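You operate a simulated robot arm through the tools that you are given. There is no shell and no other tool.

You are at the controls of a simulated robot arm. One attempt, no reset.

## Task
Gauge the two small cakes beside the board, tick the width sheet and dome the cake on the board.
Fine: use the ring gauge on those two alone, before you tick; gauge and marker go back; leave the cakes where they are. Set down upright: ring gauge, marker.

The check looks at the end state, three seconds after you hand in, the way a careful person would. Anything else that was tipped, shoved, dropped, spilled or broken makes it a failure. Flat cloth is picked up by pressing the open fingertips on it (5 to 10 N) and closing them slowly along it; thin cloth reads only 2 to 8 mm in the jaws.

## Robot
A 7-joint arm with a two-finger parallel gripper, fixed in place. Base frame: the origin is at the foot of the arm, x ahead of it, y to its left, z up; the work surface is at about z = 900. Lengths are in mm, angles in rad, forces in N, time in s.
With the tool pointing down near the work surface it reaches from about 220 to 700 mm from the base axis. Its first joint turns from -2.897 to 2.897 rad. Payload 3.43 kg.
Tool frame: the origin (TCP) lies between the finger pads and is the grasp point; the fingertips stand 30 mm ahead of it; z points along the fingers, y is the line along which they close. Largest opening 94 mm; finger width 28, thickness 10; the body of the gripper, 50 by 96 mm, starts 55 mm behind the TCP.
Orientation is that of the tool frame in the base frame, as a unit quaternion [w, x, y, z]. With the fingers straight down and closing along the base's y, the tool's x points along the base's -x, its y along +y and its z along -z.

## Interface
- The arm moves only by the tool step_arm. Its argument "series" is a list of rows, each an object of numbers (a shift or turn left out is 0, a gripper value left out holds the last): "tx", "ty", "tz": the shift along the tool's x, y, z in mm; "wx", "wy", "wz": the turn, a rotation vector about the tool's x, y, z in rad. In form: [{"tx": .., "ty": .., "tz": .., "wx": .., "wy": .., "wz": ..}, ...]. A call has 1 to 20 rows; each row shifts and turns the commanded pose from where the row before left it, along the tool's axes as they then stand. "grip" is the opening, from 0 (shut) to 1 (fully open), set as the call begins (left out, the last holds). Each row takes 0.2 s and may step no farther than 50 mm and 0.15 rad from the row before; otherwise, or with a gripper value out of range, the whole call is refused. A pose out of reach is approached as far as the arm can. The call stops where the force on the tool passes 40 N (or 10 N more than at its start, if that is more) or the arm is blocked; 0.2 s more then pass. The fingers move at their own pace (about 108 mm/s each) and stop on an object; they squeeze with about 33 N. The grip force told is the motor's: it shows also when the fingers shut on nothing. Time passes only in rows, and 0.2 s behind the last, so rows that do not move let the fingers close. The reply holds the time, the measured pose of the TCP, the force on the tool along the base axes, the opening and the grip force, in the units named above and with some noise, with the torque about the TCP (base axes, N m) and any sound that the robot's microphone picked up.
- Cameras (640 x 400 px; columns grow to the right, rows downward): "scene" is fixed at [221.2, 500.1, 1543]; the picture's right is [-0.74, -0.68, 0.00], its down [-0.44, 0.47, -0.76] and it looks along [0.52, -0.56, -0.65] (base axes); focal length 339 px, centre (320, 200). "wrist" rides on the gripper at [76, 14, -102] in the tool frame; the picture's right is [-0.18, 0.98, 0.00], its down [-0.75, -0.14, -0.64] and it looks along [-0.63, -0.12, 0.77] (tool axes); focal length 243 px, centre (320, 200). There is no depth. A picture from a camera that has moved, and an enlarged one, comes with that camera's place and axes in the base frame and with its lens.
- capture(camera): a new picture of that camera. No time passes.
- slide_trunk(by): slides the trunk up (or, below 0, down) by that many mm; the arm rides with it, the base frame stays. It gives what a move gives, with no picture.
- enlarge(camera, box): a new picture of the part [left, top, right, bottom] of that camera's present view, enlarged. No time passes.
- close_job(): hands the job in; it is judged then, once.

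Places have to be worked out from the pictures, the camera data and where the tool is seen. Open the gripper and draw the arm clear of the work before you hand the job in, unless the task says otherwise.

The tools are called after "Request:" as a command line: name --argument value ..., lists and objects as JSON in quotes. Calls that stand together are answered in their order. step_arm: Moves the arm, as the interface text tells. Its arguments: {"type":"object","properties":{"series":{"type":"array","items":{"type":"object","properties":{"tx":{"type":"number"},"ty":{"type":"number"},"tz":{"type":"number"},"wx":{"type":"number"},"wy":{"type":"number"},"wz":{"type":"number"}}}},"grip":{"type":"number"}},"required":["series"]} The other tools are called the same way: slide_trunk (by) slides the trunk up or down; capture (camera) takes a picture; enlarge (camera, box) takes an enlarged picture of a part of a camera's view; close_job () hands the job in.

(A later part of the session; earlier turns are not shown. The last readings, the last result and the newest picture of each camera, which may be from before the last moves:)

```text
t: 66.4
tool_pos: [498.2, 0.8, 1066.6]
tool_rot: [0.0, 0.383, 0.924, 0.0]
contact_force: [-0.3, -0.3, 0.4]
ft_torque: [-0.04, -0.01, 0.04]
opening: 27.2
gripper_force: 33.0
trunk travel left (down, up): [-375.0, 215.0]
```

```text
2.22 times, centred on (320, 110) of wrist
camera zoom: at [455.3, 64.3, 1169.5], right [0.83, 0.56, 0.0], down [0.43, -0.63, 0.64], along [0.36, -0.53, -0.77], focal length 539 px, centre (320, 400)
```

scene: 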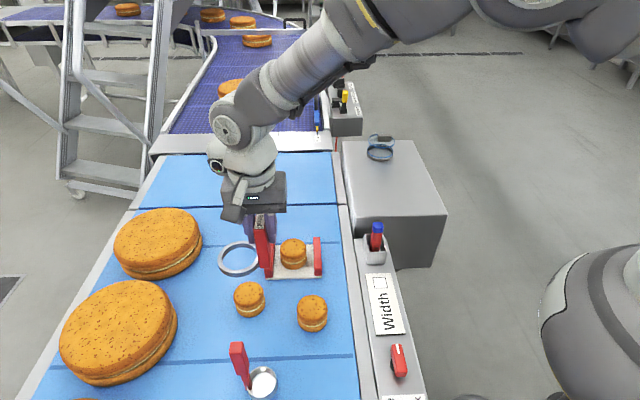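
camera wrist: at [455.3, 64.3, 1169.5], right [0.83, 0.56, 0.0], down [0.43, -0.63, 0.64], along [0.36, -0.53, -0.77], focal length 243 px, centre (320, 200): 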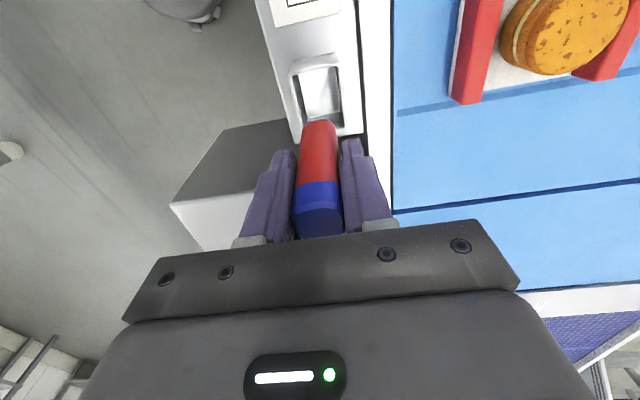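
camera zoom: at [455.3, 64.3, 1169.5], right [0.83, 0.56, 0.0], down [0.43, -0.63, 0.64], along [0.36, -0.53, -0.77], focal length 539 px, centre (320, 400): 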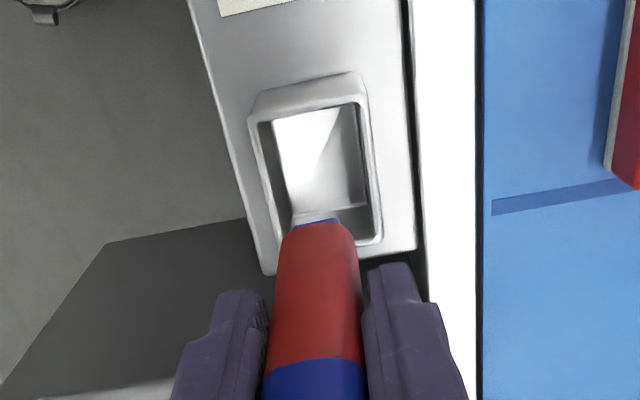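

The marker has a blue nib at its lower end, ~76 mm below the TCP. The tick box is centred ≈(437.7,61.6), ~28 mm square, at 45°. I move above it, nib ~20 mm above the sheet.

Request:
step_arm --series '[{"tx": 43}, {"tx": 43}, {"tz": 35}, {"tz": 30}, {}]'

Request:
capture --camera "wrist"

Request:
enlarge --camera "wrist" --box '[240, 40, 400, 200]'

Request:
enlarge --camera "scene" --box '[340, 220, 430, 320]'

```text
t: 67.6
tool_pos: [438.6, 61.0, 999.4]
tool_rot: [-0.001, 0.384, 0.923, 0.0]
contact_force: [-0.4, 0.0, -0.3]
ft_torque: [0.0, -0.03, 0.0]
opening: 27.4
gripper_force: 33.3
trunk travel left (down, up): [-375.0, 215.0]
```

```text
taken
camera wrist: at [394.2, 124.9, 1102.2], right [0.83, 0.56, 0.0], down [0.43, -0.63, 0.64], along [0.36, -0.53, -0.77], focal length 243 px, centre (320, 200)
```

wrist: 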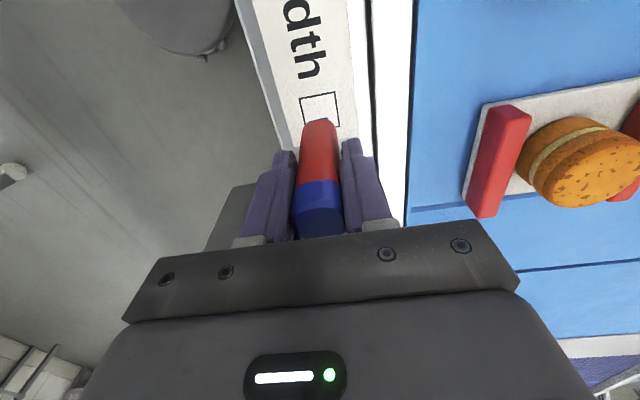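

```text
2.50 times, centred on (320, 120) of wrist
camera zoom: at [394.2, 124.9, 1102.2], right [0.83, 0.56, 0.0], down [0.43, -0.63, 0.64], along [0.36, -0.53, -0.77], focal length 606 px, centre (320, 400)
```

zoom: 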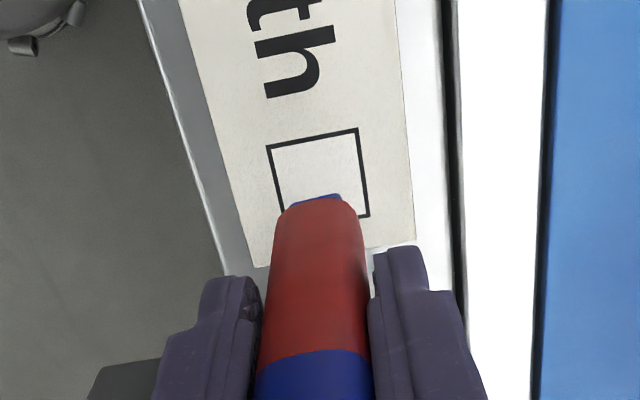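

```text
4.00 times, centred on (385, 270) of scene
camera zoom: at [221.2, 500.1, 1543.0], right [-0.74, -0.68, 0.0], down [-0.44, 0.47, -0.76], along [0.52, -0.56, -0.65], focal length 1355 px, centre (60, -80)
```

zoom: 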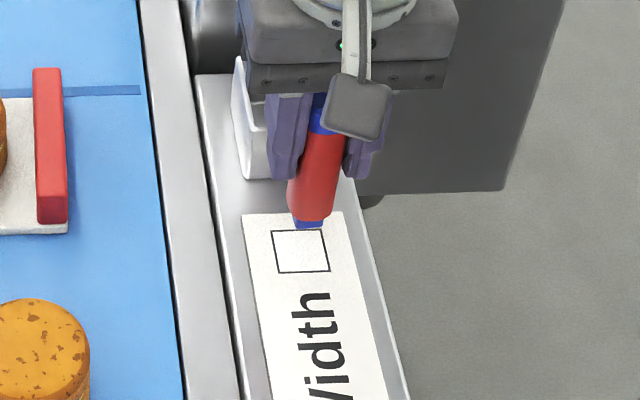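

The box centre sits ≈(1.5,0) in tool axes and the nib is right above. I move to the tick's start (+9.5 tool x) and descend gently to find the sheet.

Request:
step_arm --series '[{"tx": 9.5}, {"tz": 10}, {"tz": 6}, {}]'

Request:
enlarge --camera "wrist" --box '[270, 70, 370, 160]'

Request:
enlarge --camera "scene" --box '[340, 240, 420, 310]'

```text
t: 68.6
tool_pos: [430.4, 69.7, 983.5]
tool_rot: [0.0, 0.383, 0.924, 0.001]
contact_force: [-0.1, 0.2, -1.1]
ft_torque: [0.01, 0.01, 0.04]
opening: 27.6
gripper_force: 33.0
trunk travel left (down, up): [-375.0, 215.0]
```

```text
4.44 times, centred on (320, 115) of wrist
camera zoom: at [387.4, 133.4, 1085.9], right [0.83, 0.56, 0.0], down [0.43, -0.63, 0.64], along [0.36, -0.53, -0.77], focal length 1078 px, centre (320, 578)
```

zoom: 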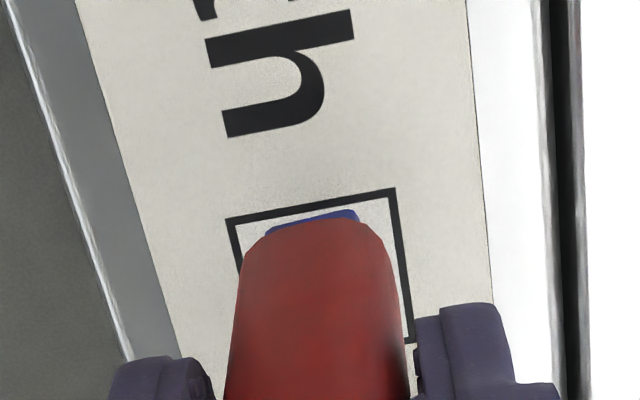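

```text
5.71 times, centred on (380, 275) of scene
camera zoom: at [221.2, 500.1, 1543.0], right [-0.74, -0.68, 0.0], down [-0.44, 0.47, -0.76], along [0.52, -0.56, -0.65], focal length 1936 px, centre (-23, -229)
```

zoom: 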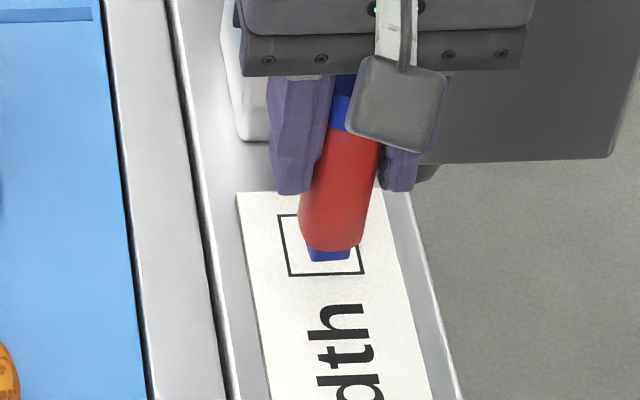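

The nib is wide (~16 mm), so I keep the tick compact around the box centre: shift −1.5 mm, then touch down in small steps.

Request:
step_arm --series '[{"tx": -1.5}, {"tz": 2}, {"tz": 2}, {}]'

Request:
step_arm --series '[{"tz": 2}, {"tz": 1}, {}]'

Request:
enlarge --camera "scene" --box '[340, 240, 420, 310]'

```text
t: 69.6
tool_pos: [433.1, 69.1, 979.9]
tool_rot: [0.0, 0.384, 0.923, 0.0]
contact_force: [0.1, 0.0, -0.7]
ft_torque: [0.01, 0.0, 0.02]
opening: 27.2
gripper_force: 32.8
trunk travel left (down, up): [-375.0, 215.0]
```

```text
t: 70.4
tool_pos: [430.4, 68.9, 976.1]
tool_rot: [0.001, 0.383, 0.924, 0.001]
contact_force: [-0.4, -0.4, -0.1]
ft_torque: [0.02, 0.01, -0.02]
opening: 27.4
gripper_force: 32.6
trunk travel left (down, up): [-375.0, 215.0]
```

```text
5.71 times, centred on (380, 275) of scene
camera zoom: at [221.2, 500.1, 1543.0], right [-0.74, -0.68, 0.0], down [-0.44, 0.47, -0.76], along [0.52, -0.56, -0.65], focal length 1936 px, centre (-23, -229)
```

zoom: 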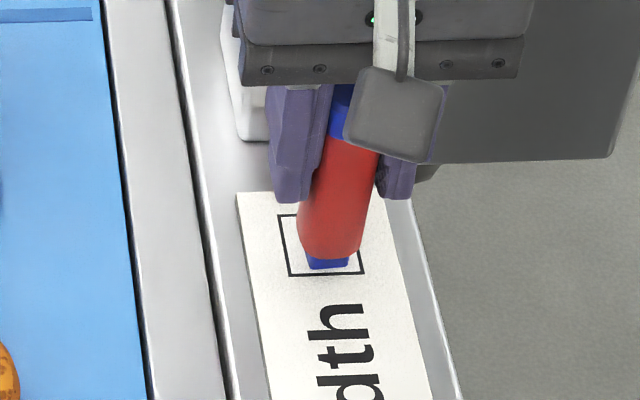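

No contact yet; I continue downward in 1–2 mm steps.

Request:
step_arm --series '[{"tx": -3}, {"tz": 2}, {"tz": 1}, {}]'

Request:
enlarge --camera "scene" --box '[340, 240, 420, 310]'

Request:
enlarge --camera "wrist" --box '[270, 70, 370, 160]'

```text
t: 71.4
tool_pos: [433.5, 66.9, 973.8]
tool_rot: [0.0, 0.383, 0.924, 0.0]
contact_force: [0.2, -0.5, -0.5]
ft_torque: [0.02, 0.01, 0.0]
opening: 27.6
gripper_force: 32.9
trunk travel left (down, up): [-375.0, 215.0]
```

```text
5.71 times, centred on (380, 275) of scene
camera zoom: at [221.2, 500.1, 1543.0], right [-0.74, -0.68, 0.0], down [-0.44, 0.47, -0.76], along [0.52, -0.56, -0.65], focal length 1936 px, centre (-23, -229)
```

zoom: 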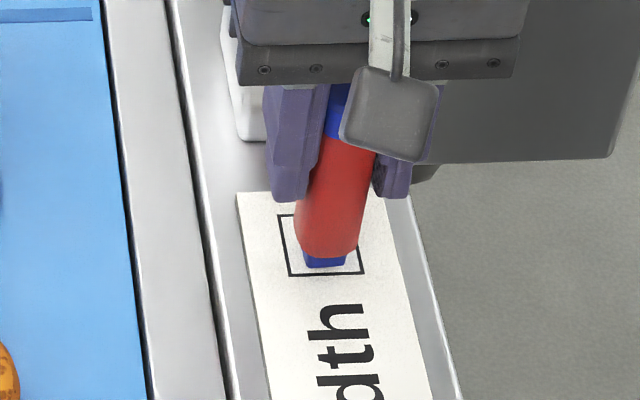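

```text
4.44 times, centred on (320, 115) of wrist
camera zoom: at [390.4, 130.2, 1076.1], right [0.83, 0.56, 0.0], down [0.43, -0.63, 0.64], along [0.36, -0.53, -0.77], focal length 1078 px, centre (320, 578)
```

zoom: 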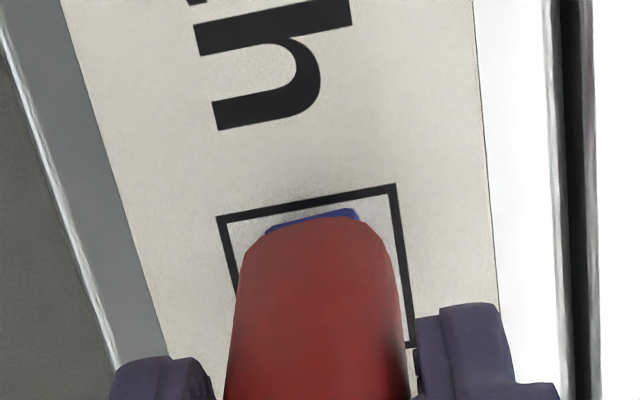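

Good lateral alignment. Continue down by 1 mm steps until force appears.

Request:
step_arm --series '[{"tz": 1}, {"tz": 1}, {}]'

Request:
step_arm --series '[{"tz": 1}, {"tz": 1}, {}]'

Request:
enlarge --camera "wrist" --box '[270, 70, 370, 160]'

```text
t: 72.2
tool_pos: [434.3, 67.0, 971.9]
tool_rot: [0.0, 0.383, 0.924, 0.001]
contact_force: [-0.5, 0.4, -0.3]
ft_torque: [0.0, -0.03, -0.03]
opening: 27.5
gripper_force: 33.6
trunk travel left (down, up): [-375.0, 215.0]
```

```text
t: 73.0
tool_pos: [434.5, 67.8, 971.3]
tool_rot: [0.001, 0.383, 0.924, 0.0]
contact_force: [-1.0, -0.7, 21.0]
ft_torque: [0.08, 0.17, -0.01]
opening: 27.5
gripper_force: 33.1
trunk travel left (down, up): [-375.0, 215.0]
```

```text
4.44 times, centred on (320, 115) of wrist
camera zoom: at [390.4, 130.3, 1073.5], right [0.83, 0.56, 0.0], down [0.43, -0.63, 0.64], along [0.36, -0.53, -0.77], focal length 1078 px, centre (320, 578)
```

zoom: 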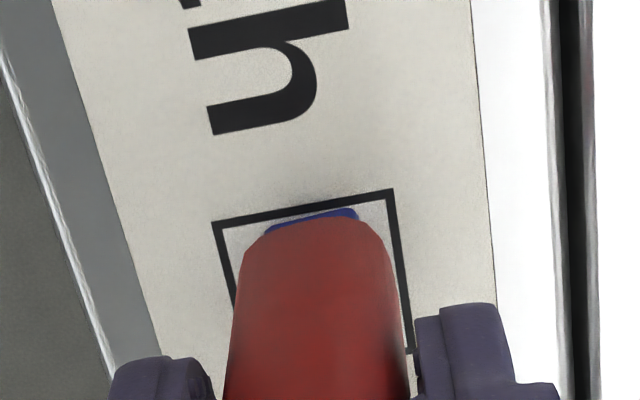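

Contact at z≈971.3 (21 N, a bit firm). I ease off 0.6 mm and draw the tick: short down-stroke, then long up-stroke, and lift.

Request:
step_arm --series '[{"tz": -0.6}, {}, {"tx": -0.7, "ty": -1.5}, {"tx": -0.7, "ty": -1.5}, {"tx": -0.7, "ty": -1.5}, {}]'

Request:
step_arm --series '[{"tx": -1, "ty": 1.5}, {"tx": -1, "ty": 1.5}, {"tx": -1, "ty": 1.5}, {"tx": -1, "ty": 1.5}, {"tx": -1, "ty": 1.5}, {"tx": -1, "ty": 1.5}, {"tx": -1, "ty": 1.5}, {}]'

Request:
enlarge --camera "scene" --box '[340, 240, 420, 310]'

```text
t: 74.4
tool_pos: [432.5, 62.4, 969.5]
tool_rot: [0.0, 0.383, 0.924, 0.0]
contact_force: [2.1, 7.3, 21.7]
ft_torque: [0.54, -0.11, -0.07]
opening: 27.1
gripper_force: 32.6
trunk travel left (down, up): [-375.0, 215.0]
```

```text
t: 76.2
tool_pos: [445.4, 65.2, 971.3]
tool_rot: [-0.001, 0.384, 0.923, 0.0]
contact_force: [0.2, 0.0, 0.5]
ft_torque: [0.0, -0.03, -0.02]
opening: 27.1
gripper_force: 33.4
trunk travel left (down, up): [-375.0, 215.0]
```

```text
5.71 times, centred on (380, 275) of scene
camera zoom: at [221.2, 500.1, 1543.0], right [-0.74, -0.68, 0.0], down [-0.44, 0.47, -0.76], along [0.52, -0.56, -0.65], focal length 1936 px, centre (-23, -229)
```

zoom: 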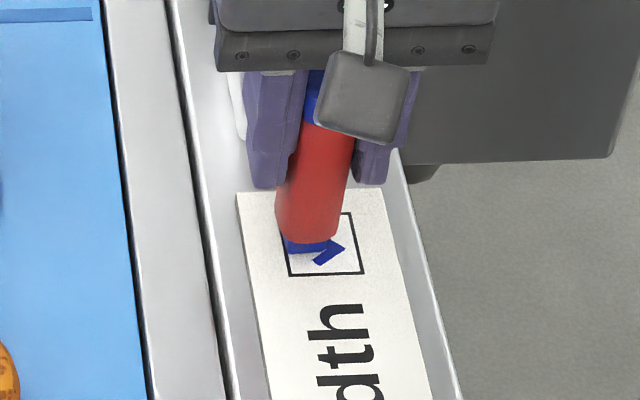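

Ink is visible in the box. Lift straight up and inspect.

Request:
step_arm --series '[{"tz": -10}, {"tz": -30}, {"tz": -30}, {"tz": -25}, {"tx": -30}, {}]'

Request:
enlarge --camera "scene" --box '[340, 240, 420, 310]'

Request:
capture --camera "wrist"

```text
t: 77.6
tool_pos: [466.6, 43.6, 1065.6]
tool_rot: [0.001, 0.383, 0.924, 0.0]
contact_force: [-0.5, -0.2, -0.6]
ft_torque: [-0.01, -0.02, 0.02]
opening: 27.3
gripper_force: 32.8
trunk travel left (down, up): [-375.0, 215.0]
```

```text
5.71 times, centred on (380, 275) of scene
camera zoom: at [221.2, 500.1, 1543.0], right [-0.74, -0.68, 0.0], down [-0.44, 0.47, -0.76], along [0.52, -0.56, -0.65], focal length 1936 px, centre (-23, -229)
```

zoom: 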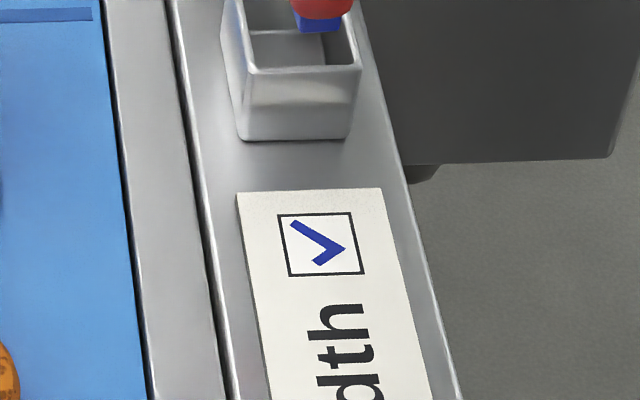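

```text
taken
camera wrist: at [422.6, 106.8, 1168.6], right [0.83, 0.56, 0.0], down [0.43, -0.63, 0.64], along [0.36, -0.53, -0.77], focal length 243 px, centre (320, 200)
```

wrist: 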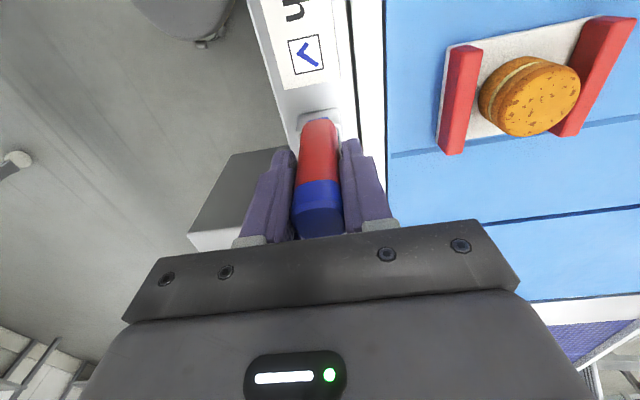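

A clear tick inside the box. Now return the marker above its holder (reverse offsets: −51.9, −6).

Request:
step_arm --series '[{"tx": -26, "ty": -3}, {"tx": -25.9, "ty": -3}, {"tz": 20}, {}, {}]'

Request:
capture --camera "wrist"

Request:
enlarge --camera "scene" --box '[330, 180, 430, 270]'

```text
t: 78.8
tool_pos: [499.6, 4.9, 1046.1]
tool_rot: [0.0, 0.384, 0.923, 0.0]
contact_force: [-0.2, 0.1, -1.4]
ft_torque: [-0.01, 0.03, 0.03]
opening: 27.4
gripper_force: 33.1
trunk travel left (down, up): [-375.0, 215.0]
```

```text
taken
camera wrist: at [455.5, 66.3, 1149.1], right [0.83, 0.56, 0.0], down [0.43, -0.63, 0.64], along [0.36, -0.53, -0.77], focal length 243 px, centre (320, 200)
```

wrist: 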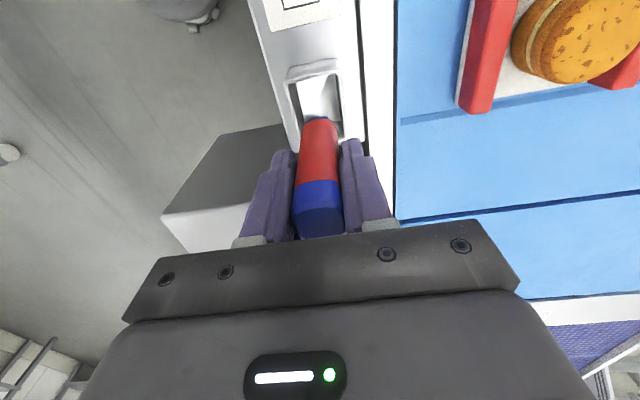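

```text
4.44 times, centred on (380, 225) of scene
camera zoom: at [221.2, 500.1, 1543.0], right [-0.74, -0.68, 0.0], down [-0.44, 0.47, -0.76], along [0.52, -0.56, -0.65], focal length 1506 px, centre (53, 89)
```

zoom: 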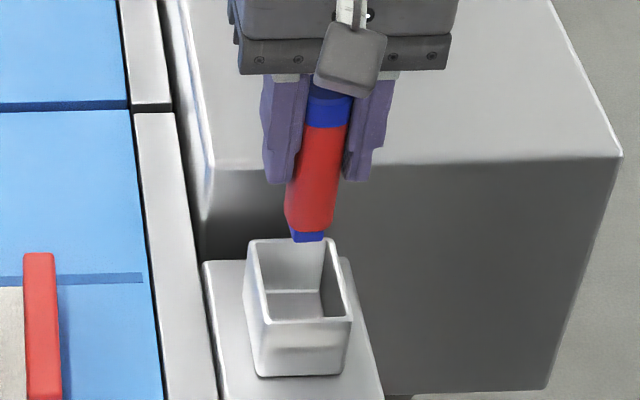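

I take another pose reading to average out the noise.

Request:
step_arm --series '[{}]'

Request:
step_arm --series '[{}]'

Request:
step_arm --series '[{}]'

```text
t: 79.2
tool_pos: [499.1, 3.1, 1045.0]
tool_rot: [0.0, 0.383, 0.924, 0.001]
contact_force: [0.4, -0.3, -1.5]
ft_torque: [0.01, -0.02, 0.01]
opening: 27.5
gripper_force: 33.4
trunk travel left (down, up): [-375.0, 215.0]
```

```text
t: 79.6
tool_pos: [498.9, 3.0, 1047.1]
tool_rot: [0.001, 0.383, 0.924, 0.0]
contact_force: [0.2, 0.8, -0.8]
ft_torque: [-0.02, -0.01, 0.01]
opening: 27.1
gripper_force: 33.0
trunk travel left (down, up): [-375.0, 215.0]
```

```text
t: 80.0
tool_pos: [498.7, 1.9, 1047.3]
tool_rot: [0.0, 0.383, 0.924, 0.001]
contact_force: [-0.8, 0.0, 0.0]
ft_torque: [0.0, -0.02, -0.01]
opening: 27.4
gripper_force: 33.1
trunk travel left (down, up): [-375.0, 215.0]
```

Close enough (≈(499,2.5) vs (498.9,1.2)). Small correction and descend into the holder.

Request:
step_arm --series '[{"tx": -1, "ty": -0.8}, {"tz": 20}, {"tz": 20}, {"tz": 15}, {}]'

Request:
enlarge --camera "scene" --box '[340, 200, 412, 260]'

```text
t: 81.2
tool_pos: [498.4, -1.2, 990.0]
tool_rot: [0.0, 0.384, 0.923, 0.001]
contact_force: [-0.7, -0.2, 0.0]
ft_torque: [0.0, -0.03, -0.01]
opening: 27.3
gripper_force: 33.3
trunk travel left (down, up): [-375.0, 215.0]
```

```text
6.67 times, centred on (376, 230) of scene
camera zoom: at [221.2, 500.1, 1543.0], right [-0.74, -0.68, 0.0], down [-0.44, 0.47, -0.76], along [0.52, -0.56, -0.65], focal length 2258 px, centre (-53, 0)
```

zoom: 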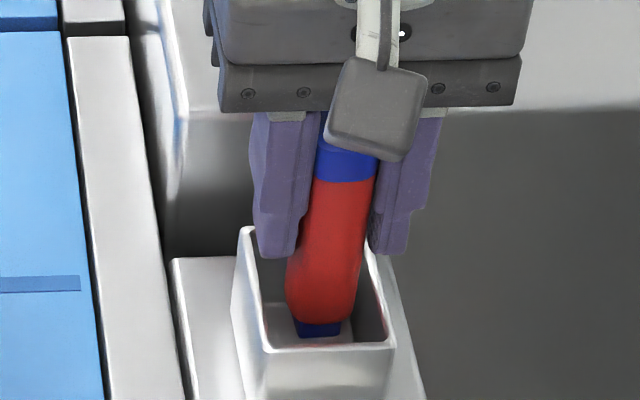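

Entering the holder well centred. Continue down, gently to contact.

Request:
step_arm --series '[{"tz": 10}, {"tz": 6}, {"tz": 2}, {}]'

Request:
step_arm --series '[{"tz": 1}, {}]'

Request:
step_arm --series '[{"tz": 0.7}, {}]'

```text
t: 82.2
tool_pos: [498.5, 0.6, 972.1]
tool_rot: [0.0, 0.384, 0.924, 0.0]
contact_force: [0.8, -0.7, -0.7]
ft_torque: [0.01, -0.01, -0.03]
opening: 27.3
gripper_force: 32.5
trunk travel left (down, up): [-375.0, 215.0]
```

```text
t: 82.8
tool_pos: [498.5, 1.7, 971.3]
tool_rot: [0.0, 0.384, 0.923, 0.0]
contact_force: [0.0, -0.1, 0.2]
ft_torque: [0.0, -0.02, -0.02]
opening: 27.2
gripper_force: 33.4
trunk travel left (down, up): [-375.0, 215.0]
```

```text
t: 83.4
tool_pos: [499.6, 2.3, 970.7]
tool_rot: [0.0, 0.384, 0.923, 0.0]
contact_force: [-0.7, 0.7, -1.3]
ft_torque: [0.01, 0.01, -0.03]
opening: 27.3
gripper_force: 33.3
trunk travel left (down, up): [-375.0, 215.0]
```

Request:
step_arm --series '[{"tz": 0.7}, {}]'

Request:
step_arm --series '[{"tz": 0.6}, {}]'

Request:
enlarge --camera "scene" --box '[340, 200, 412, 260]'

```text
t: 84.0
tool_pos: [497.8, 1.4, 970.2]
tool_rot: [-0.001, 0.383, 0.924, 0.001]
contact_force: [-0.3, -0.1, 0.3]
ft_torque: [0.0, 0.0, -0.01]
opening: 27.3
gripper_force: 33.0
trunk travel left (down, up): [-375.0, 215.0]
```

```text
t: 84.6
tool_pos: [499.2, 2.0, 968.9]
tool_rot: [0.0, 0.384, 0.923, 0.0]
contact_force: [1.1, -0.3, 3.3]
ft_torque: [0.0, -0.03, 0.0]
opening: 27.3
gripper_force: 33.1
trunk travel left (down, up): [-375.0, 215.0]
```

```text
6.67 times, centred on (376, 230) of scene
camera zoom: at [221.2, 500.1, 1543.0], right [-0.74, -0.68, 0.0], down [-0.44, 0.47, -0.76], along [0.52, -0.56, -0.65], focal length 2258 px, centre (-53, 0)
```

zoom: 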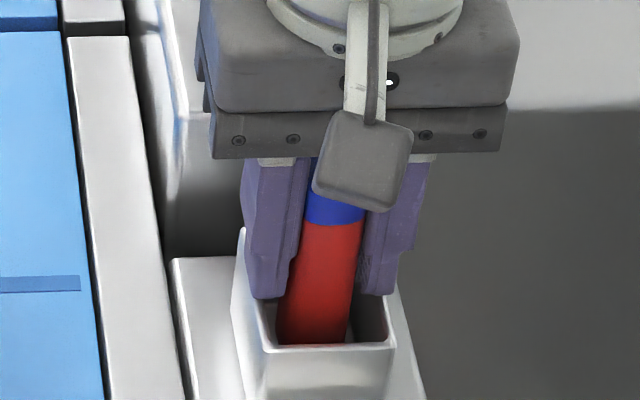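

Seated (3.3 N), same pose as when picked. Release and withdraw upward.

Request:
step_arm --series '[{}, {}, {}]' --grip 0.6

Request:
step_arm --series '[{"tz": -15}, {"tz": -30}, {"tz": -40}, {"tz": -40}, {}]'

Request:
enlarge --camera "scene" --box '[330, 190, 430, 310]'

Request:
capture --camera "wrist"

```text
t: 85.4
tool_pos: [498.7, 0.5, 968.2]
tool_rot: [0.0, 0.383, 0.924, 0.0]
contact_force: [-0.5, -0.3, 0.1]
ft_torque: [0.01, -0.01, -0.02]
opening: 56.2
gripper_force: 0.1
trunk travel left (down, up): [-375.0, 215.0]
```

```text
t: 86.6
tool_pos: [498.0, -0.1, 1093.2]
tool_rot: [0.0, 0.383, 0.924, 0.0]
contact_force: [-0.3, -0.1, 0.2]
ft_torque: [-0.02, -0.03, 0.0]
opening: 56.2
gripper_force: 0.0
trunk travel left (down, up): [-375.0, 215.0]
```

```text
3.33 times, centred on (380, 250) of scene
camera zoom: at [221.2, 500.1, 1543.0], right [-0.74, -0.68, 0.0], down [-0.44, 0.47, -0.76], along [0.52, -0.56, -0.65], focal length 1129 px, centre (120, 33)
```

zoom: 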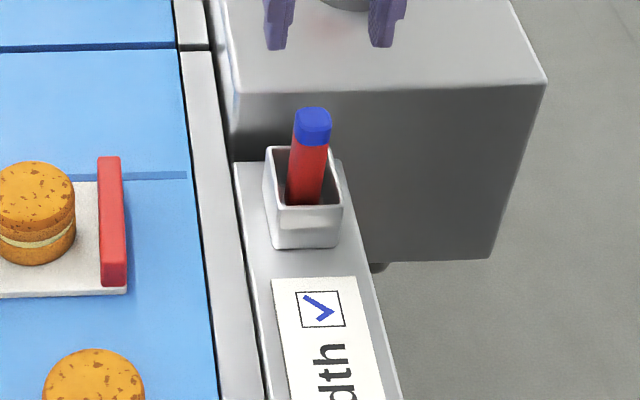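

```text
taken
camera wrist: at [454.9, 64.1, 1196.2], right [0.83, 0.56, 0.0], down [0.43, -0.63, 0.64], along [0.36, -0.53, -0.77], focal length 243 px, centre (320, 200)
```

wrist: 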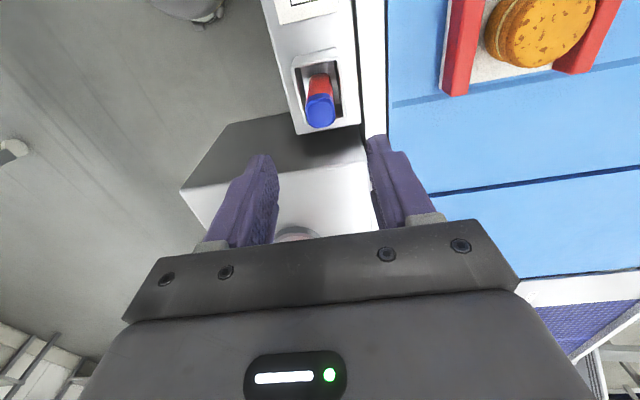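

Marker upright in its holder, tick clear. Now the dome: raise and move to view it from yaw 45°.

Request:
step_arm --series '[{"tz": -45}, {"tx": -38.6, "ty": -9.9}, {"tx": -38.6, "ty": -9.9}, {"tx": -38.6, "ty": -9.9}, {"tx": -38.6, "ty": -9.9}, {"tx": -38.6, "ty": -9.9}, {"tx": -38.6, "ty": -9.9}, {"tx": -38.6, "ty": -9.9}, {}]' --grip 1

Request:
capture --camera "wrist"

Request:
enlarge --camera "wrist" --box '[240, 50, 400, 190]'

```text
t: 88.6
tool_pos: [642.3, -239.7, 1139.7]
tool_rot: [0.0, 0.384, 0.923, 0.0]
contact_force: [-0.3, 0.2, -0.2]
ft_torque: [0.0, -0.03, 0.0]
opening: 94.2
gripper_force: 0.0
trunk travel left (down, up): [-375.0, 215.0]
```

```text
taken
camera wrist: at [598.4, -175.3, 1241.9], right [0.83, 0.56, 0.0], down [0.43, -0.63, 0.64], along [0.36, -0.53, -0.77], focal length 243 px, centre (320, 200)
```

wrist: 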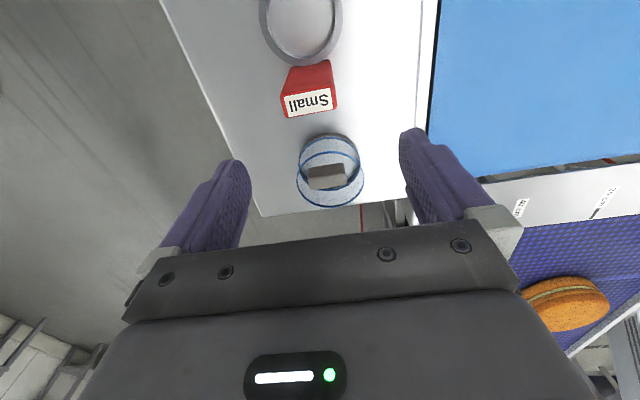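

```text
2.86 times, centred on (320, 120) of wrist
camera zoom: at [598.4, -175.3, 1241.9], right [0.83, 0.56, 0.0], down [0.43, -0.63, 0.64], along [0.36, -0.53, -0.77], focal length 693 px, centre (320, 429)
```

zoom: 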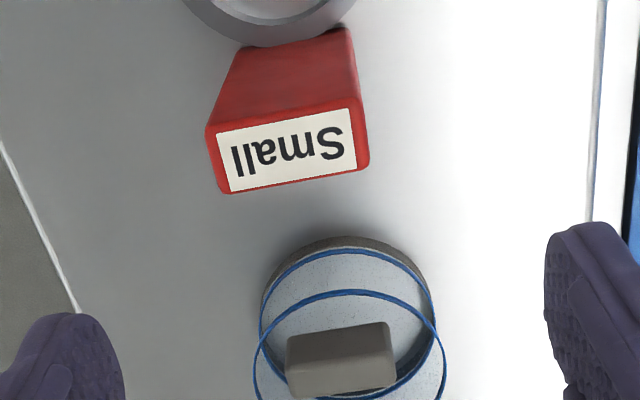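

Request:
enlarge --camera "wrist" --box '[280, 120, 384, 220]'

Request:
enlarge --camera "scene" --box '[350, 120, 420, 200]'

```text
4.00 times, centred on (332, 170) of wrist
camera zoom: at [598.4, -175.3, 1241.9], right [0.83, 0.56, 0.0], down [0.43, -0.63, 0.64], along [0.36, -0.53, -0.77], focal length 970 px, centre (272, 320)
```

zoom: 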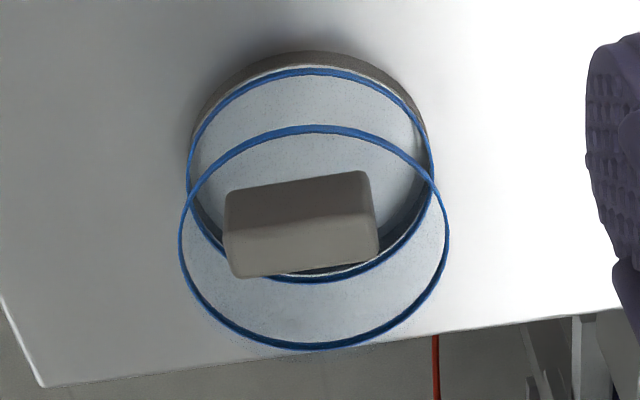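

```text
5.00 times, centred on (385, 160) of scene
camera zoom: at [221.2, 500.1, 1543.0], right [-0.74, -0.68, 0.0], down [-0.44, 0.47, -0.76], along [0.52, -0.56, -0.65], focal length 1694 px, centre (-5, 400)
```

zoom: 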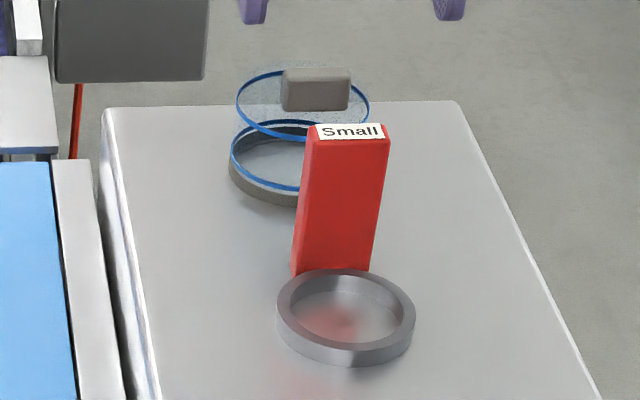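

Dome centre ≈(706,-310), lid z≈1003; its knob is off-centre at ≈(693,-298.5), 37 mm long along 45°, top z≈1027. I tilt the tool 15° outward about its closing axis to gain reach and move above the knob.

Request:
step_arm --series '[{"wy": -0.135}, {"wy": -0.135}, {}, {"tx": -20.2, "ty": -1.9, "tz": 16}, {"tx": -20.2, "ty": -1.9, "tz": 16}, {"tx": -20.1, "ty": -1.9, "tz": 15.9}, {}, {}]'

Request:
capture --camera "wrist"

Request:
capture --camera "scene"

```text
t: 90.4
tool_pos: [686.3, -294.3, 1110.0]
tool_rot: [0.124, 0.38, 0.915, -0.052]
contact_force: [0.6, 0.8, -0.2]
ft_torque: [0.01, 0.03, 0.01]
opening: 94.0
gripper_force: 0.0
trunk travel left (down, up): [-375.0, 215.0]
```

```text
taken
camera wrist: at [624.6, -213.1, 1188.4], right [0.82, 0.57, 0.05], down [0.29, -0.49, 0.82], along [0.49, -0.66, -0.57], focal length 243 px, centre (320, 200)
```

wrist: 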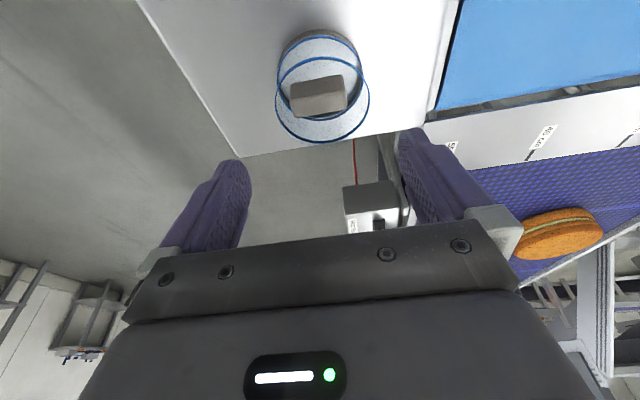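

```text
taken
```

scene: 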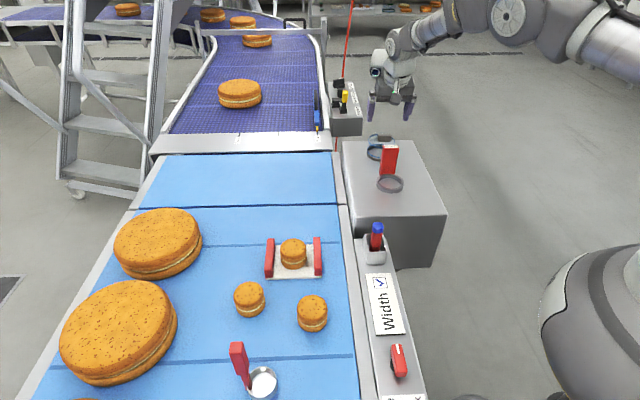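

Reach is fine with the tilt. Zoom on the knob to refine its position.

Request:
enlarge --camera "wrist" --box '[260, 20, 388, 150]'

```text
3.08 times, centred on (324, 85) of wrist
camera zoom: at [624.6, -213.1, 1188.4], right [0.82, 0.57, 0.05], down [0.29, -0.49, 0.82], along [0.49, -0.66, -0.57], focal length 746 px, centre (308, 554)
```

zoom: 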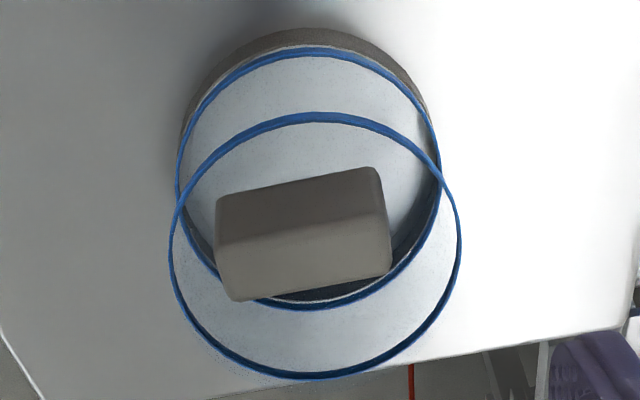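

Knob centre is ~7 mm outward of the TCP (as planned) and +2 mm in y. I descend vertically to just above it, then check.

Request:
step_arm --series '[{"ty": 2}, {"tx": 5.3, "tz": 19.3}, {"tx": 5.3, "tz": 19.3}, {}, {}]'

Request:
capture --camera "wrist"

Request:
enlarge --camera "scene" --box '[340, 90, 440, 190]'

```text
t: 91.6
tool_pos: [689.2, -292.5, 1069.3]
tool_rot: [0.125, 0.38, 0.915, -0.051]
contact_force: [1.0, -0.3, -1.6]
ft_torque: [-0.01, 0.03, 0.01]
opening: 94.3
gripper_force: 0.0
trunk travel left (down, up): [-375.0, 215.0]
```

```text
taken
camera wrist: at [627.3, -212.1, 1148.0], right [0.82, 0.57, 0.05], down [0.29, -0.49, 0.82], along [0.49, -0.66, -0.57], focal length 243 px, centre (320, 200)
```

wrist: 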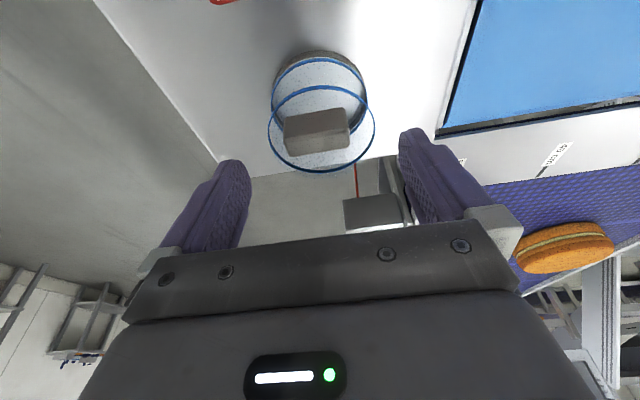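

```text
4.00 times, centred on (390, 140) of scene
camera zoom: at [221.2, 500.1, 1543.0], right [-0.74, -0.68, 0.0], down [-0.44, 0.47, -0.76], along [0.52, -0.56, -0.65], focal length 1355 px, centre (40, 440)
```

zoom: 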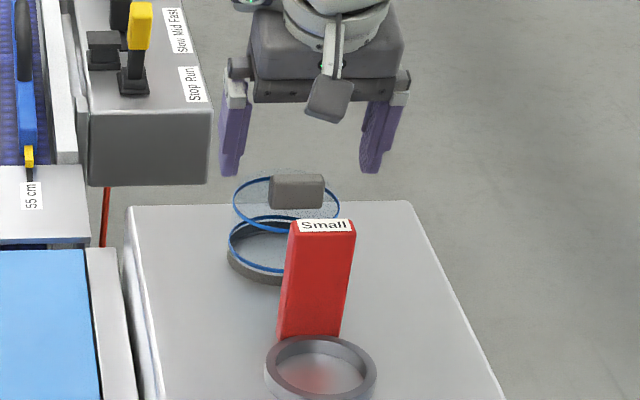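

Knob is centred between the fingers. I lower to ~1041 (tips ~5 mm above the lid) with a slightly narrower opening.

Request:
step_arm --series '[{}, {"tx": 2.7, "tz": 9.6}, {"tx": 2.7, "tz": 9.6}, {"tx": 2.1, "tz": 7.7}, {}, {}]' --grip 0.75

Request:
capture --camera "wrist"

Request:
enlarge --camera "scene" --box '[350, 110, 420, 170]'

Request:
enlarge --camera "wrist" --box '[220, 60, 420, 220]'

```text
t: 93.0
tool_pos: [688.3, -293.1, 1041.3]
tool_rot: [0.124, 0.38, 0.915, -0.052]
contact_force: [-1.6, 2.1, 6.7]
ft_torque: [-0.01, 0.02, -0.02]
opening: 71.3
gripper_force: 7.9
trunk travel left (down, up): [-375.0, 215.0]
```

```text
taken
camera wrist: at [627.1, -211.7, 1120.4], right [0.82, 0.57, 0.05], down [0.29, -0.49, 0.82], along [0.49, -0.66, -0.57], focal length 243 px, centre (320, 200)
```

wrist: 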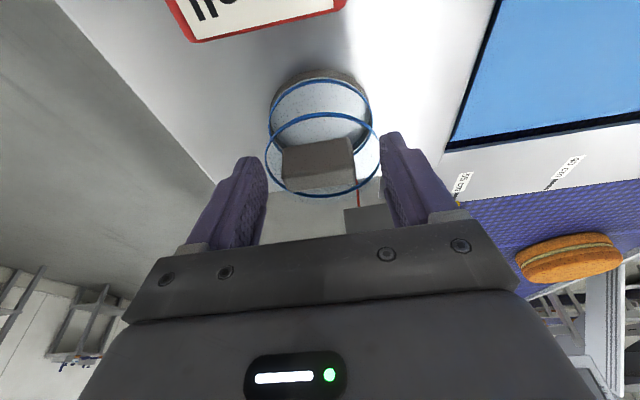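

```text
6.67 times, centred on (385, 140) of scene
camera zoom: at [221.2, 500.1, 1543.0], right [-0.74, -0.68, 0.0], down [-0.44, 0.47, -0.76], along [0.52, -0.56, -0.65], focal length 2258 px, centre (-113, 600)
```

zoom: 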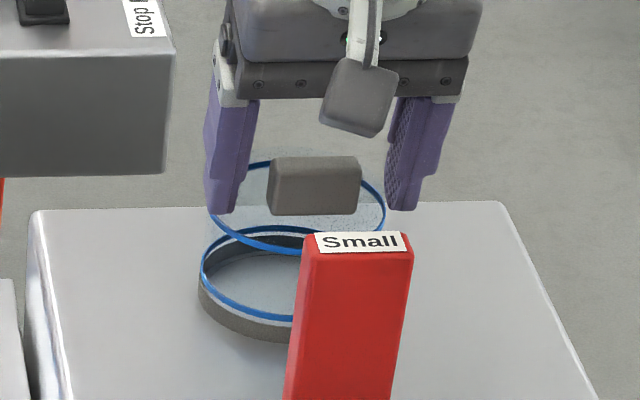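

```text
2.50 times, centred on (320, 140) of wrist
camera zoom: at [627.1, -211.7, 1120.4], right [0.82, 0.57, 0.05], down [0.29, -0.49, 0.82], along [0.49, -0.66, -0.57], focal length 606 px, centre (320, 350)
```

zoom: 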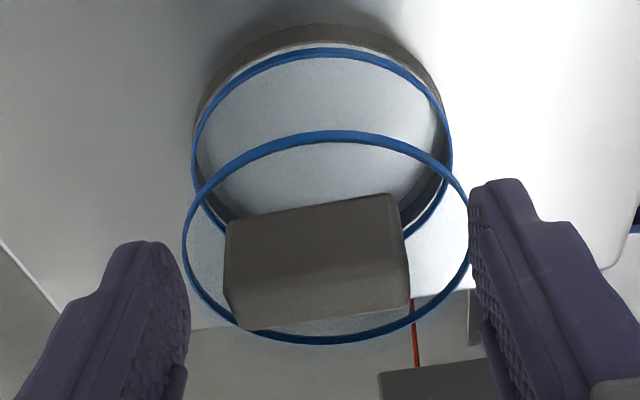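

Tips are touching the lid rim (6.7 N), so the lid is a little higher than estimated. Raise 4 mm and then close on the knob.

Request:
step_arm --series '[{"tx": -1.1, "tz": -3.9}, {}, {}]'

Request:
enlarge --camera "scene" --box '[350, 110, 420, 170]'

```text
t: 93.8
tool_pos: [688.1, -292.6, 1045.0]
tool_rot: [0.123, 0.381, 0.915, -0.051]
contact_force: [-0.5, 0.1, 0.0]
ft_torque: [0.01, 0.01, 0.01]
opening: 70.4
gripper_force: 0.0
trunk travel left (down, up): [-375.0, 215.0]
```

```text
6.67 times, centred on (385, 140) of scene
camera zoom: at [221.2, 500.1, 1543.0], right [-0.74, -0.68, 0.0], down [-0.44, 0.47, -0.76], along [0.52, -0.56, -0.65], focal length 2258 px, centre (-113, 600)
```

zoom: 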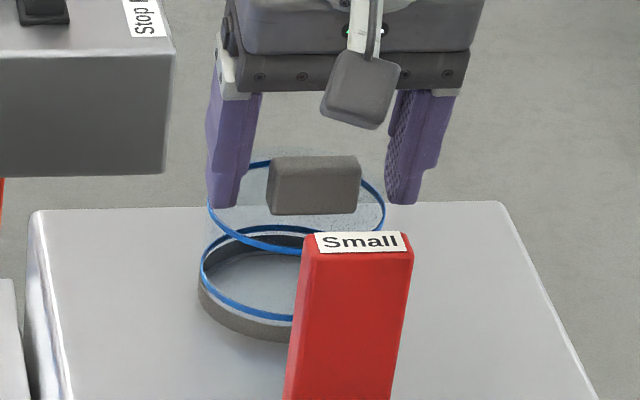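

Clear now (0 N) and the dome hasn't moved; computed knob span is y −21…+21, centred. Lower 1.5 mm and close.

Request:
step_arm --series '[{"tx": 0.4, "tz": 1.4}, {}]'

Request:
step_arm --series '[{}, {}, {}]' --grip 0

Request:
enlarge --camera "scene" --box '[350, 110, 420, 170]'

Request:
capture --camera "wrist"

```text
t: 94.4
tool_pos: [687.7, -292.8, 1042.3]
tool_rot: [0.124, 0.38, 0.915, -0.052]
contact_force: [-0.2, 0.1, -0.2]
ft_torque: [0.0, -0.04, -0.05]
opening: 70.6
gripper_force: 0.0
trunk travel left (down, up): [-375.0, 215.0]
```

```text
t: 95.2
tool_pos: [688.2, -292.7, 1045.5]
tool_rot: [0.126, 0.38, 0.915, -0.051]
contact_force: [3.5, -0.4, 17.8]
ft_torque: [-0.12, -0.19, -0.01]
opening: 38.7
gripper_force: 32.7
trunk travel left (down, up): [-375.0, 215.0]
```

```text
6.67 times, centred on (385, 140) of scene
camera zoom: at [221.2, 500.1, 1543.0], right [-0.74, -0.68, 0.0], down [-0.44, 0.47, -0.76], along [0.52, -0.56, -0.65], focal length 2258 px, centre (-113, 600)
```

zoom: 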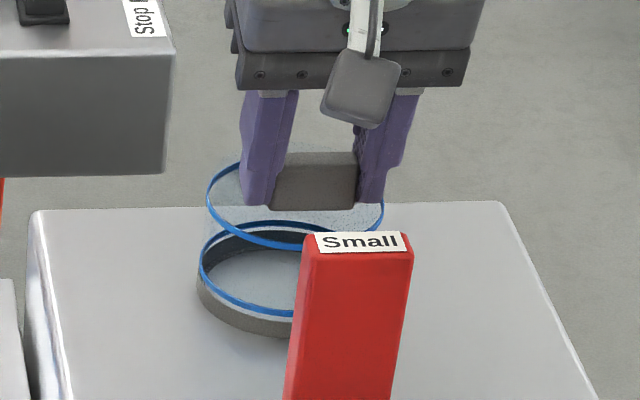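

```text
taken
camera wrist: at [626.9, -211.5, 1124.5], right [0.82, 0.57, 0.05], down [0.29, -0.49, 0.82], along [0.49, -0.66, -0.57], focal length 243 px, centre (320, 200)
```

wrist: 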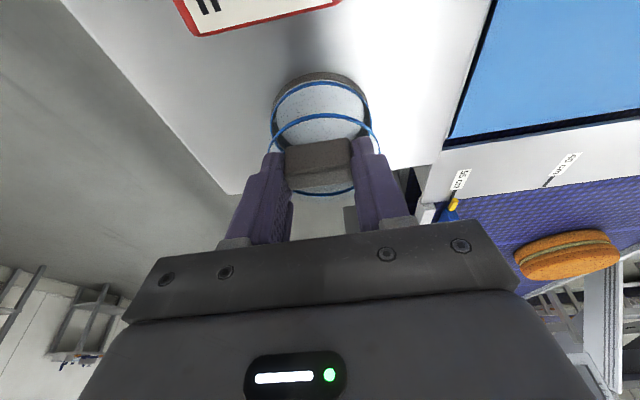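

Gripped (38.7 mm), with the tips pressing a bit on the lid (17.8 N). I lift slowly, which relieves that, and check.

Request:
step_arm --series '[{"tx": -0.5, "tz": -2}, {"tx": -0.5, "tz": -2}, {}]'

Request:
enlarge --camera "scene" --box '[350, 110, 420, 170]'

```text
t: 96.0
tool_pos: [687.6, -291.2, 1046.6]
tool_rot: [0.123, 0.381, 0.915, -0.052]
contact_force: [-0.6, -0.8, 0.4]
ft_torque: [0.02, 0.02, 0.03]
opening: 38.8
gripper_force: 33.0
trunk travel left (down, up): [-375.0, 215.0]
```

```text
6.67 times, centred on (385, 140) of scene
camera zoom: at [221.2, 500.1, 1543.0], right [-0.74, -0.68, 0.0], down [-0.44, 0.47, -0.76], along [0.52, -0.56, -0.65], focal length 2258 px, centre (-113, 600)
```

zoom: 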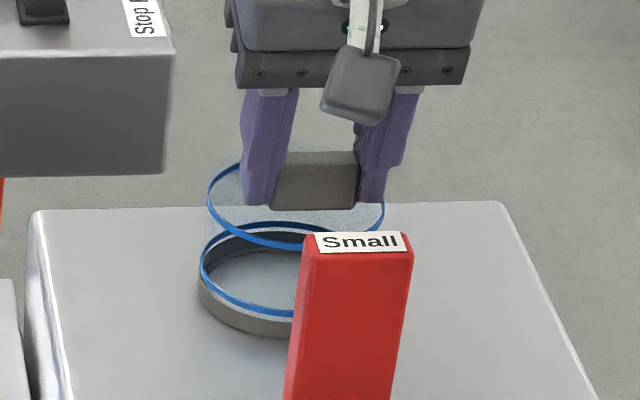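

Relieved. Lift further, 10 mm, and check for tilt.

Request:
step_arm --series '[{"tx": -1.1, "tz": -3.8}, {"tx": -1.6, "tz": -5.8}, {}]'

Request:
enlarge --camera "scene" --box '[350, 110, 420, 170]'

Request:
enlarge --camera "wrist" --box '[220, 40, 420, 220]'

```text
t: 96.8
tool_pos: [687.4, -291.8, 1058.8]
tool_rot: [0.124, 0.38, 0.915, -0.052]
contact_force: [0.5, -0.5, 0.5]
ft_torque: [0.02, 0.02, -0.01]
opening: 38.7
gripper_force: 33.3
trunk travel left (down, up): [-375.0, 215.0]
```

```text
6.67 times, centred on (385, 140) of scene
camera zoom: at [221.2, 500.1, 1543.0], right [-0.74, -0.68, 0.0], down [-0.44, 0.47, -0.76], along [0.52, -0.56, -0.65], focal length 2258 px, centre (-113, 600)
```

zoom: 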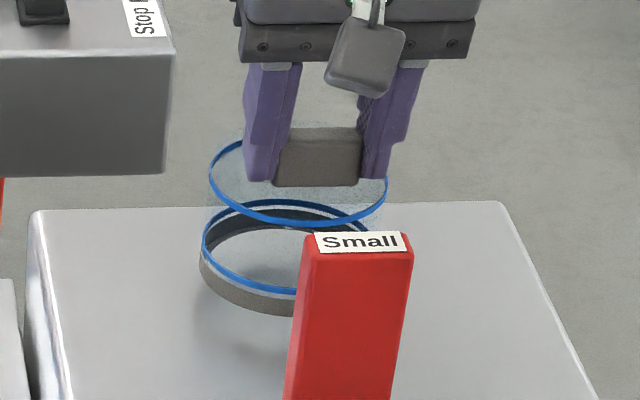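

```text
2.22 times, centred on (320, 130) of wrist
camera zoom: at [627.2, -211.7, 1137.4], right [0.82, 0.57, 0.05], down [0.29, -0.49, 0.82], along [0.49, -0.66, -0.57], focal length 539 px, centre (320, 356)
```

zoom: 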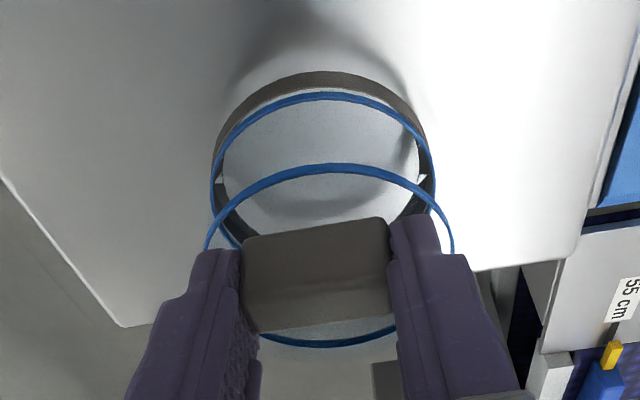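

The dome (glass plus grey base ring) lifts level as one piece. Raise it another 100 mm to clear the gauge and carry it toward the board.

Request:
step_arm --series '[{"tx": -6.7, "tz": -24.1}, {"tx": -6.7, "tz": -24.1}, {"tx": -6.7, "tz": -24.1}, {"tx": -6.7, "tz": -24.1}, {}]'

Request:
capture --camera "wrist"

Request:
capture --camera "scene"

```text
t: 98.0
tool_pos: [689.2, -290.1, 1157.7]
tool_rot: [0.124, 0.38, 0.915, -0.051]
contact_force: [0.3, 0.3, -0.7]
ft_torque: [-0.01, 0.04, 0.03]
opening: 39.2
gripper_force: 32.9
trunk travel left (down, up): [-375.0, 215.0]
```

```text
taken
camera wrist: at [628.7, -210.5, 1237.1], right [0.82, 0.57, 0.05], down [0.29, -0.49, 0.82], along [0.49, -0.66, -0.57], focal length 243 px, centre (320, 200)
```

wrist: 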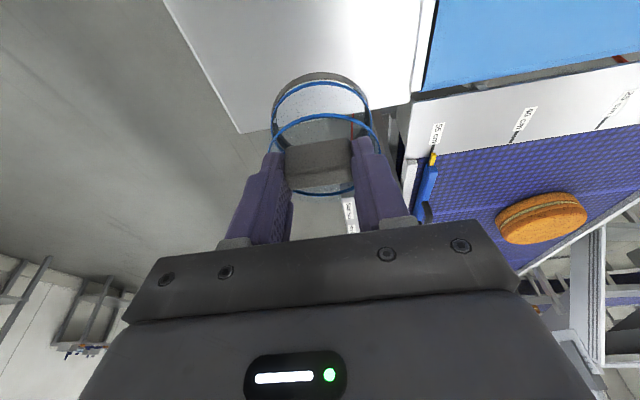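

```text
taken
```

scene: 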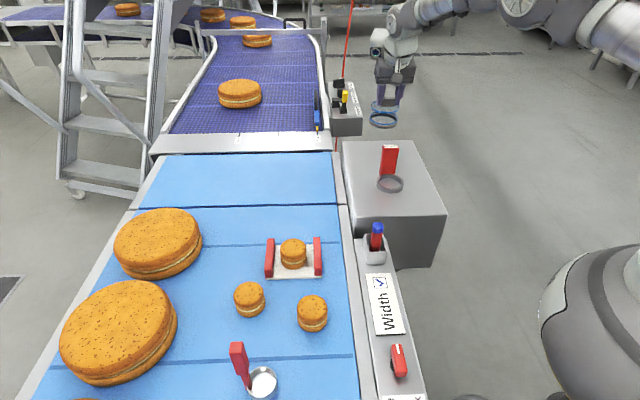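

Dome is held level and high. Carry it horizontally to above the board cake (TCP target ≈(602,172)).

Request:
step_arm --series '[{"tx": 34.05, "ty": 24.35, "tz": -9.43}, {"tx": 34.05, "ty": 24.35, "tz": -9.43}, {"tx": 34.05, "ty": 24.35, "tz": -9.43}, {"tx": 34.05, "ty": 24.35, "tz": -9.43}, {"tx": 34.05, "ty": 24.35, "tz": -9.43}, {"tx": 34.05, "ty": 24.35, "tz": -9.43}, {"tx": 34.05, "ty": 24.35, "tz": -9.43}, {"tx": 34.05, "ty": 24.35, "tz": -9.43}, {"tx": 34.05, "ty": 24.35, "tz": -9.43}, {"tx": 34.05, "ty": 24.35, "tz": -9.43}, {"tx": 34.05, "ty": 24.35, "tz": -9.43}, {}, {}]'

Request:
capture --camera "wrist"

Request:
capture --camera "scene"

```text
t: 100.8
tool_pos: [604.0, 173.2, 1160.7]
tool_rot: [0.125, 0.38, 0.915, -0.051]
contact_force: [0.5, 1.0, -0.7]
ft_torque: [-0.06, 0.01, 0.0]
opening: 38.7
gripper_force: 32.5
trunk travel left (down, up): [-375.0, 215.0]
```

```text
taken
camera wrist: at [543.4, 254.2, 1238.2], right [0.82, 0.57, 0.05], down [0.29, -0.49, 0.82], along [0.49, -0.66, -0.57], focal length 243 px, centre (320, 200)
```

wrist: 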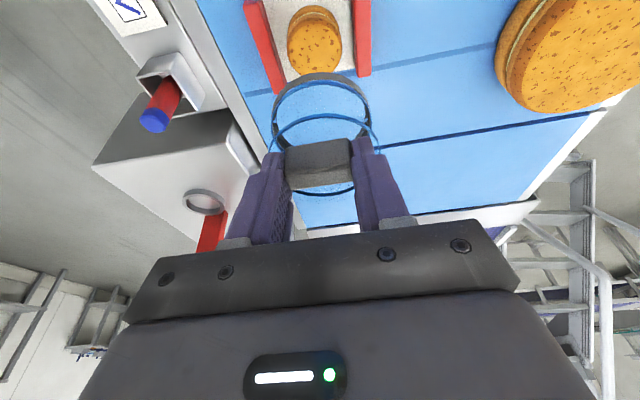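

```text
taken
```

scene: 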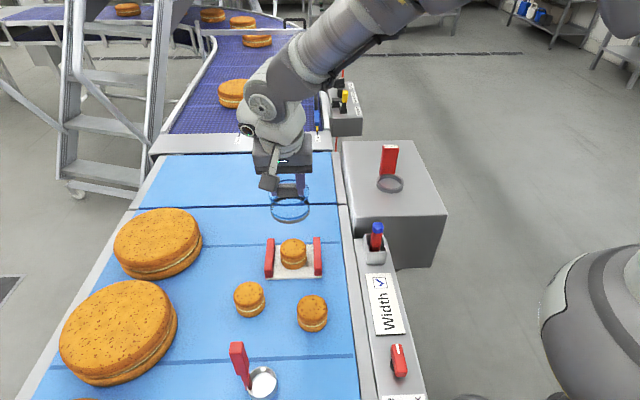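

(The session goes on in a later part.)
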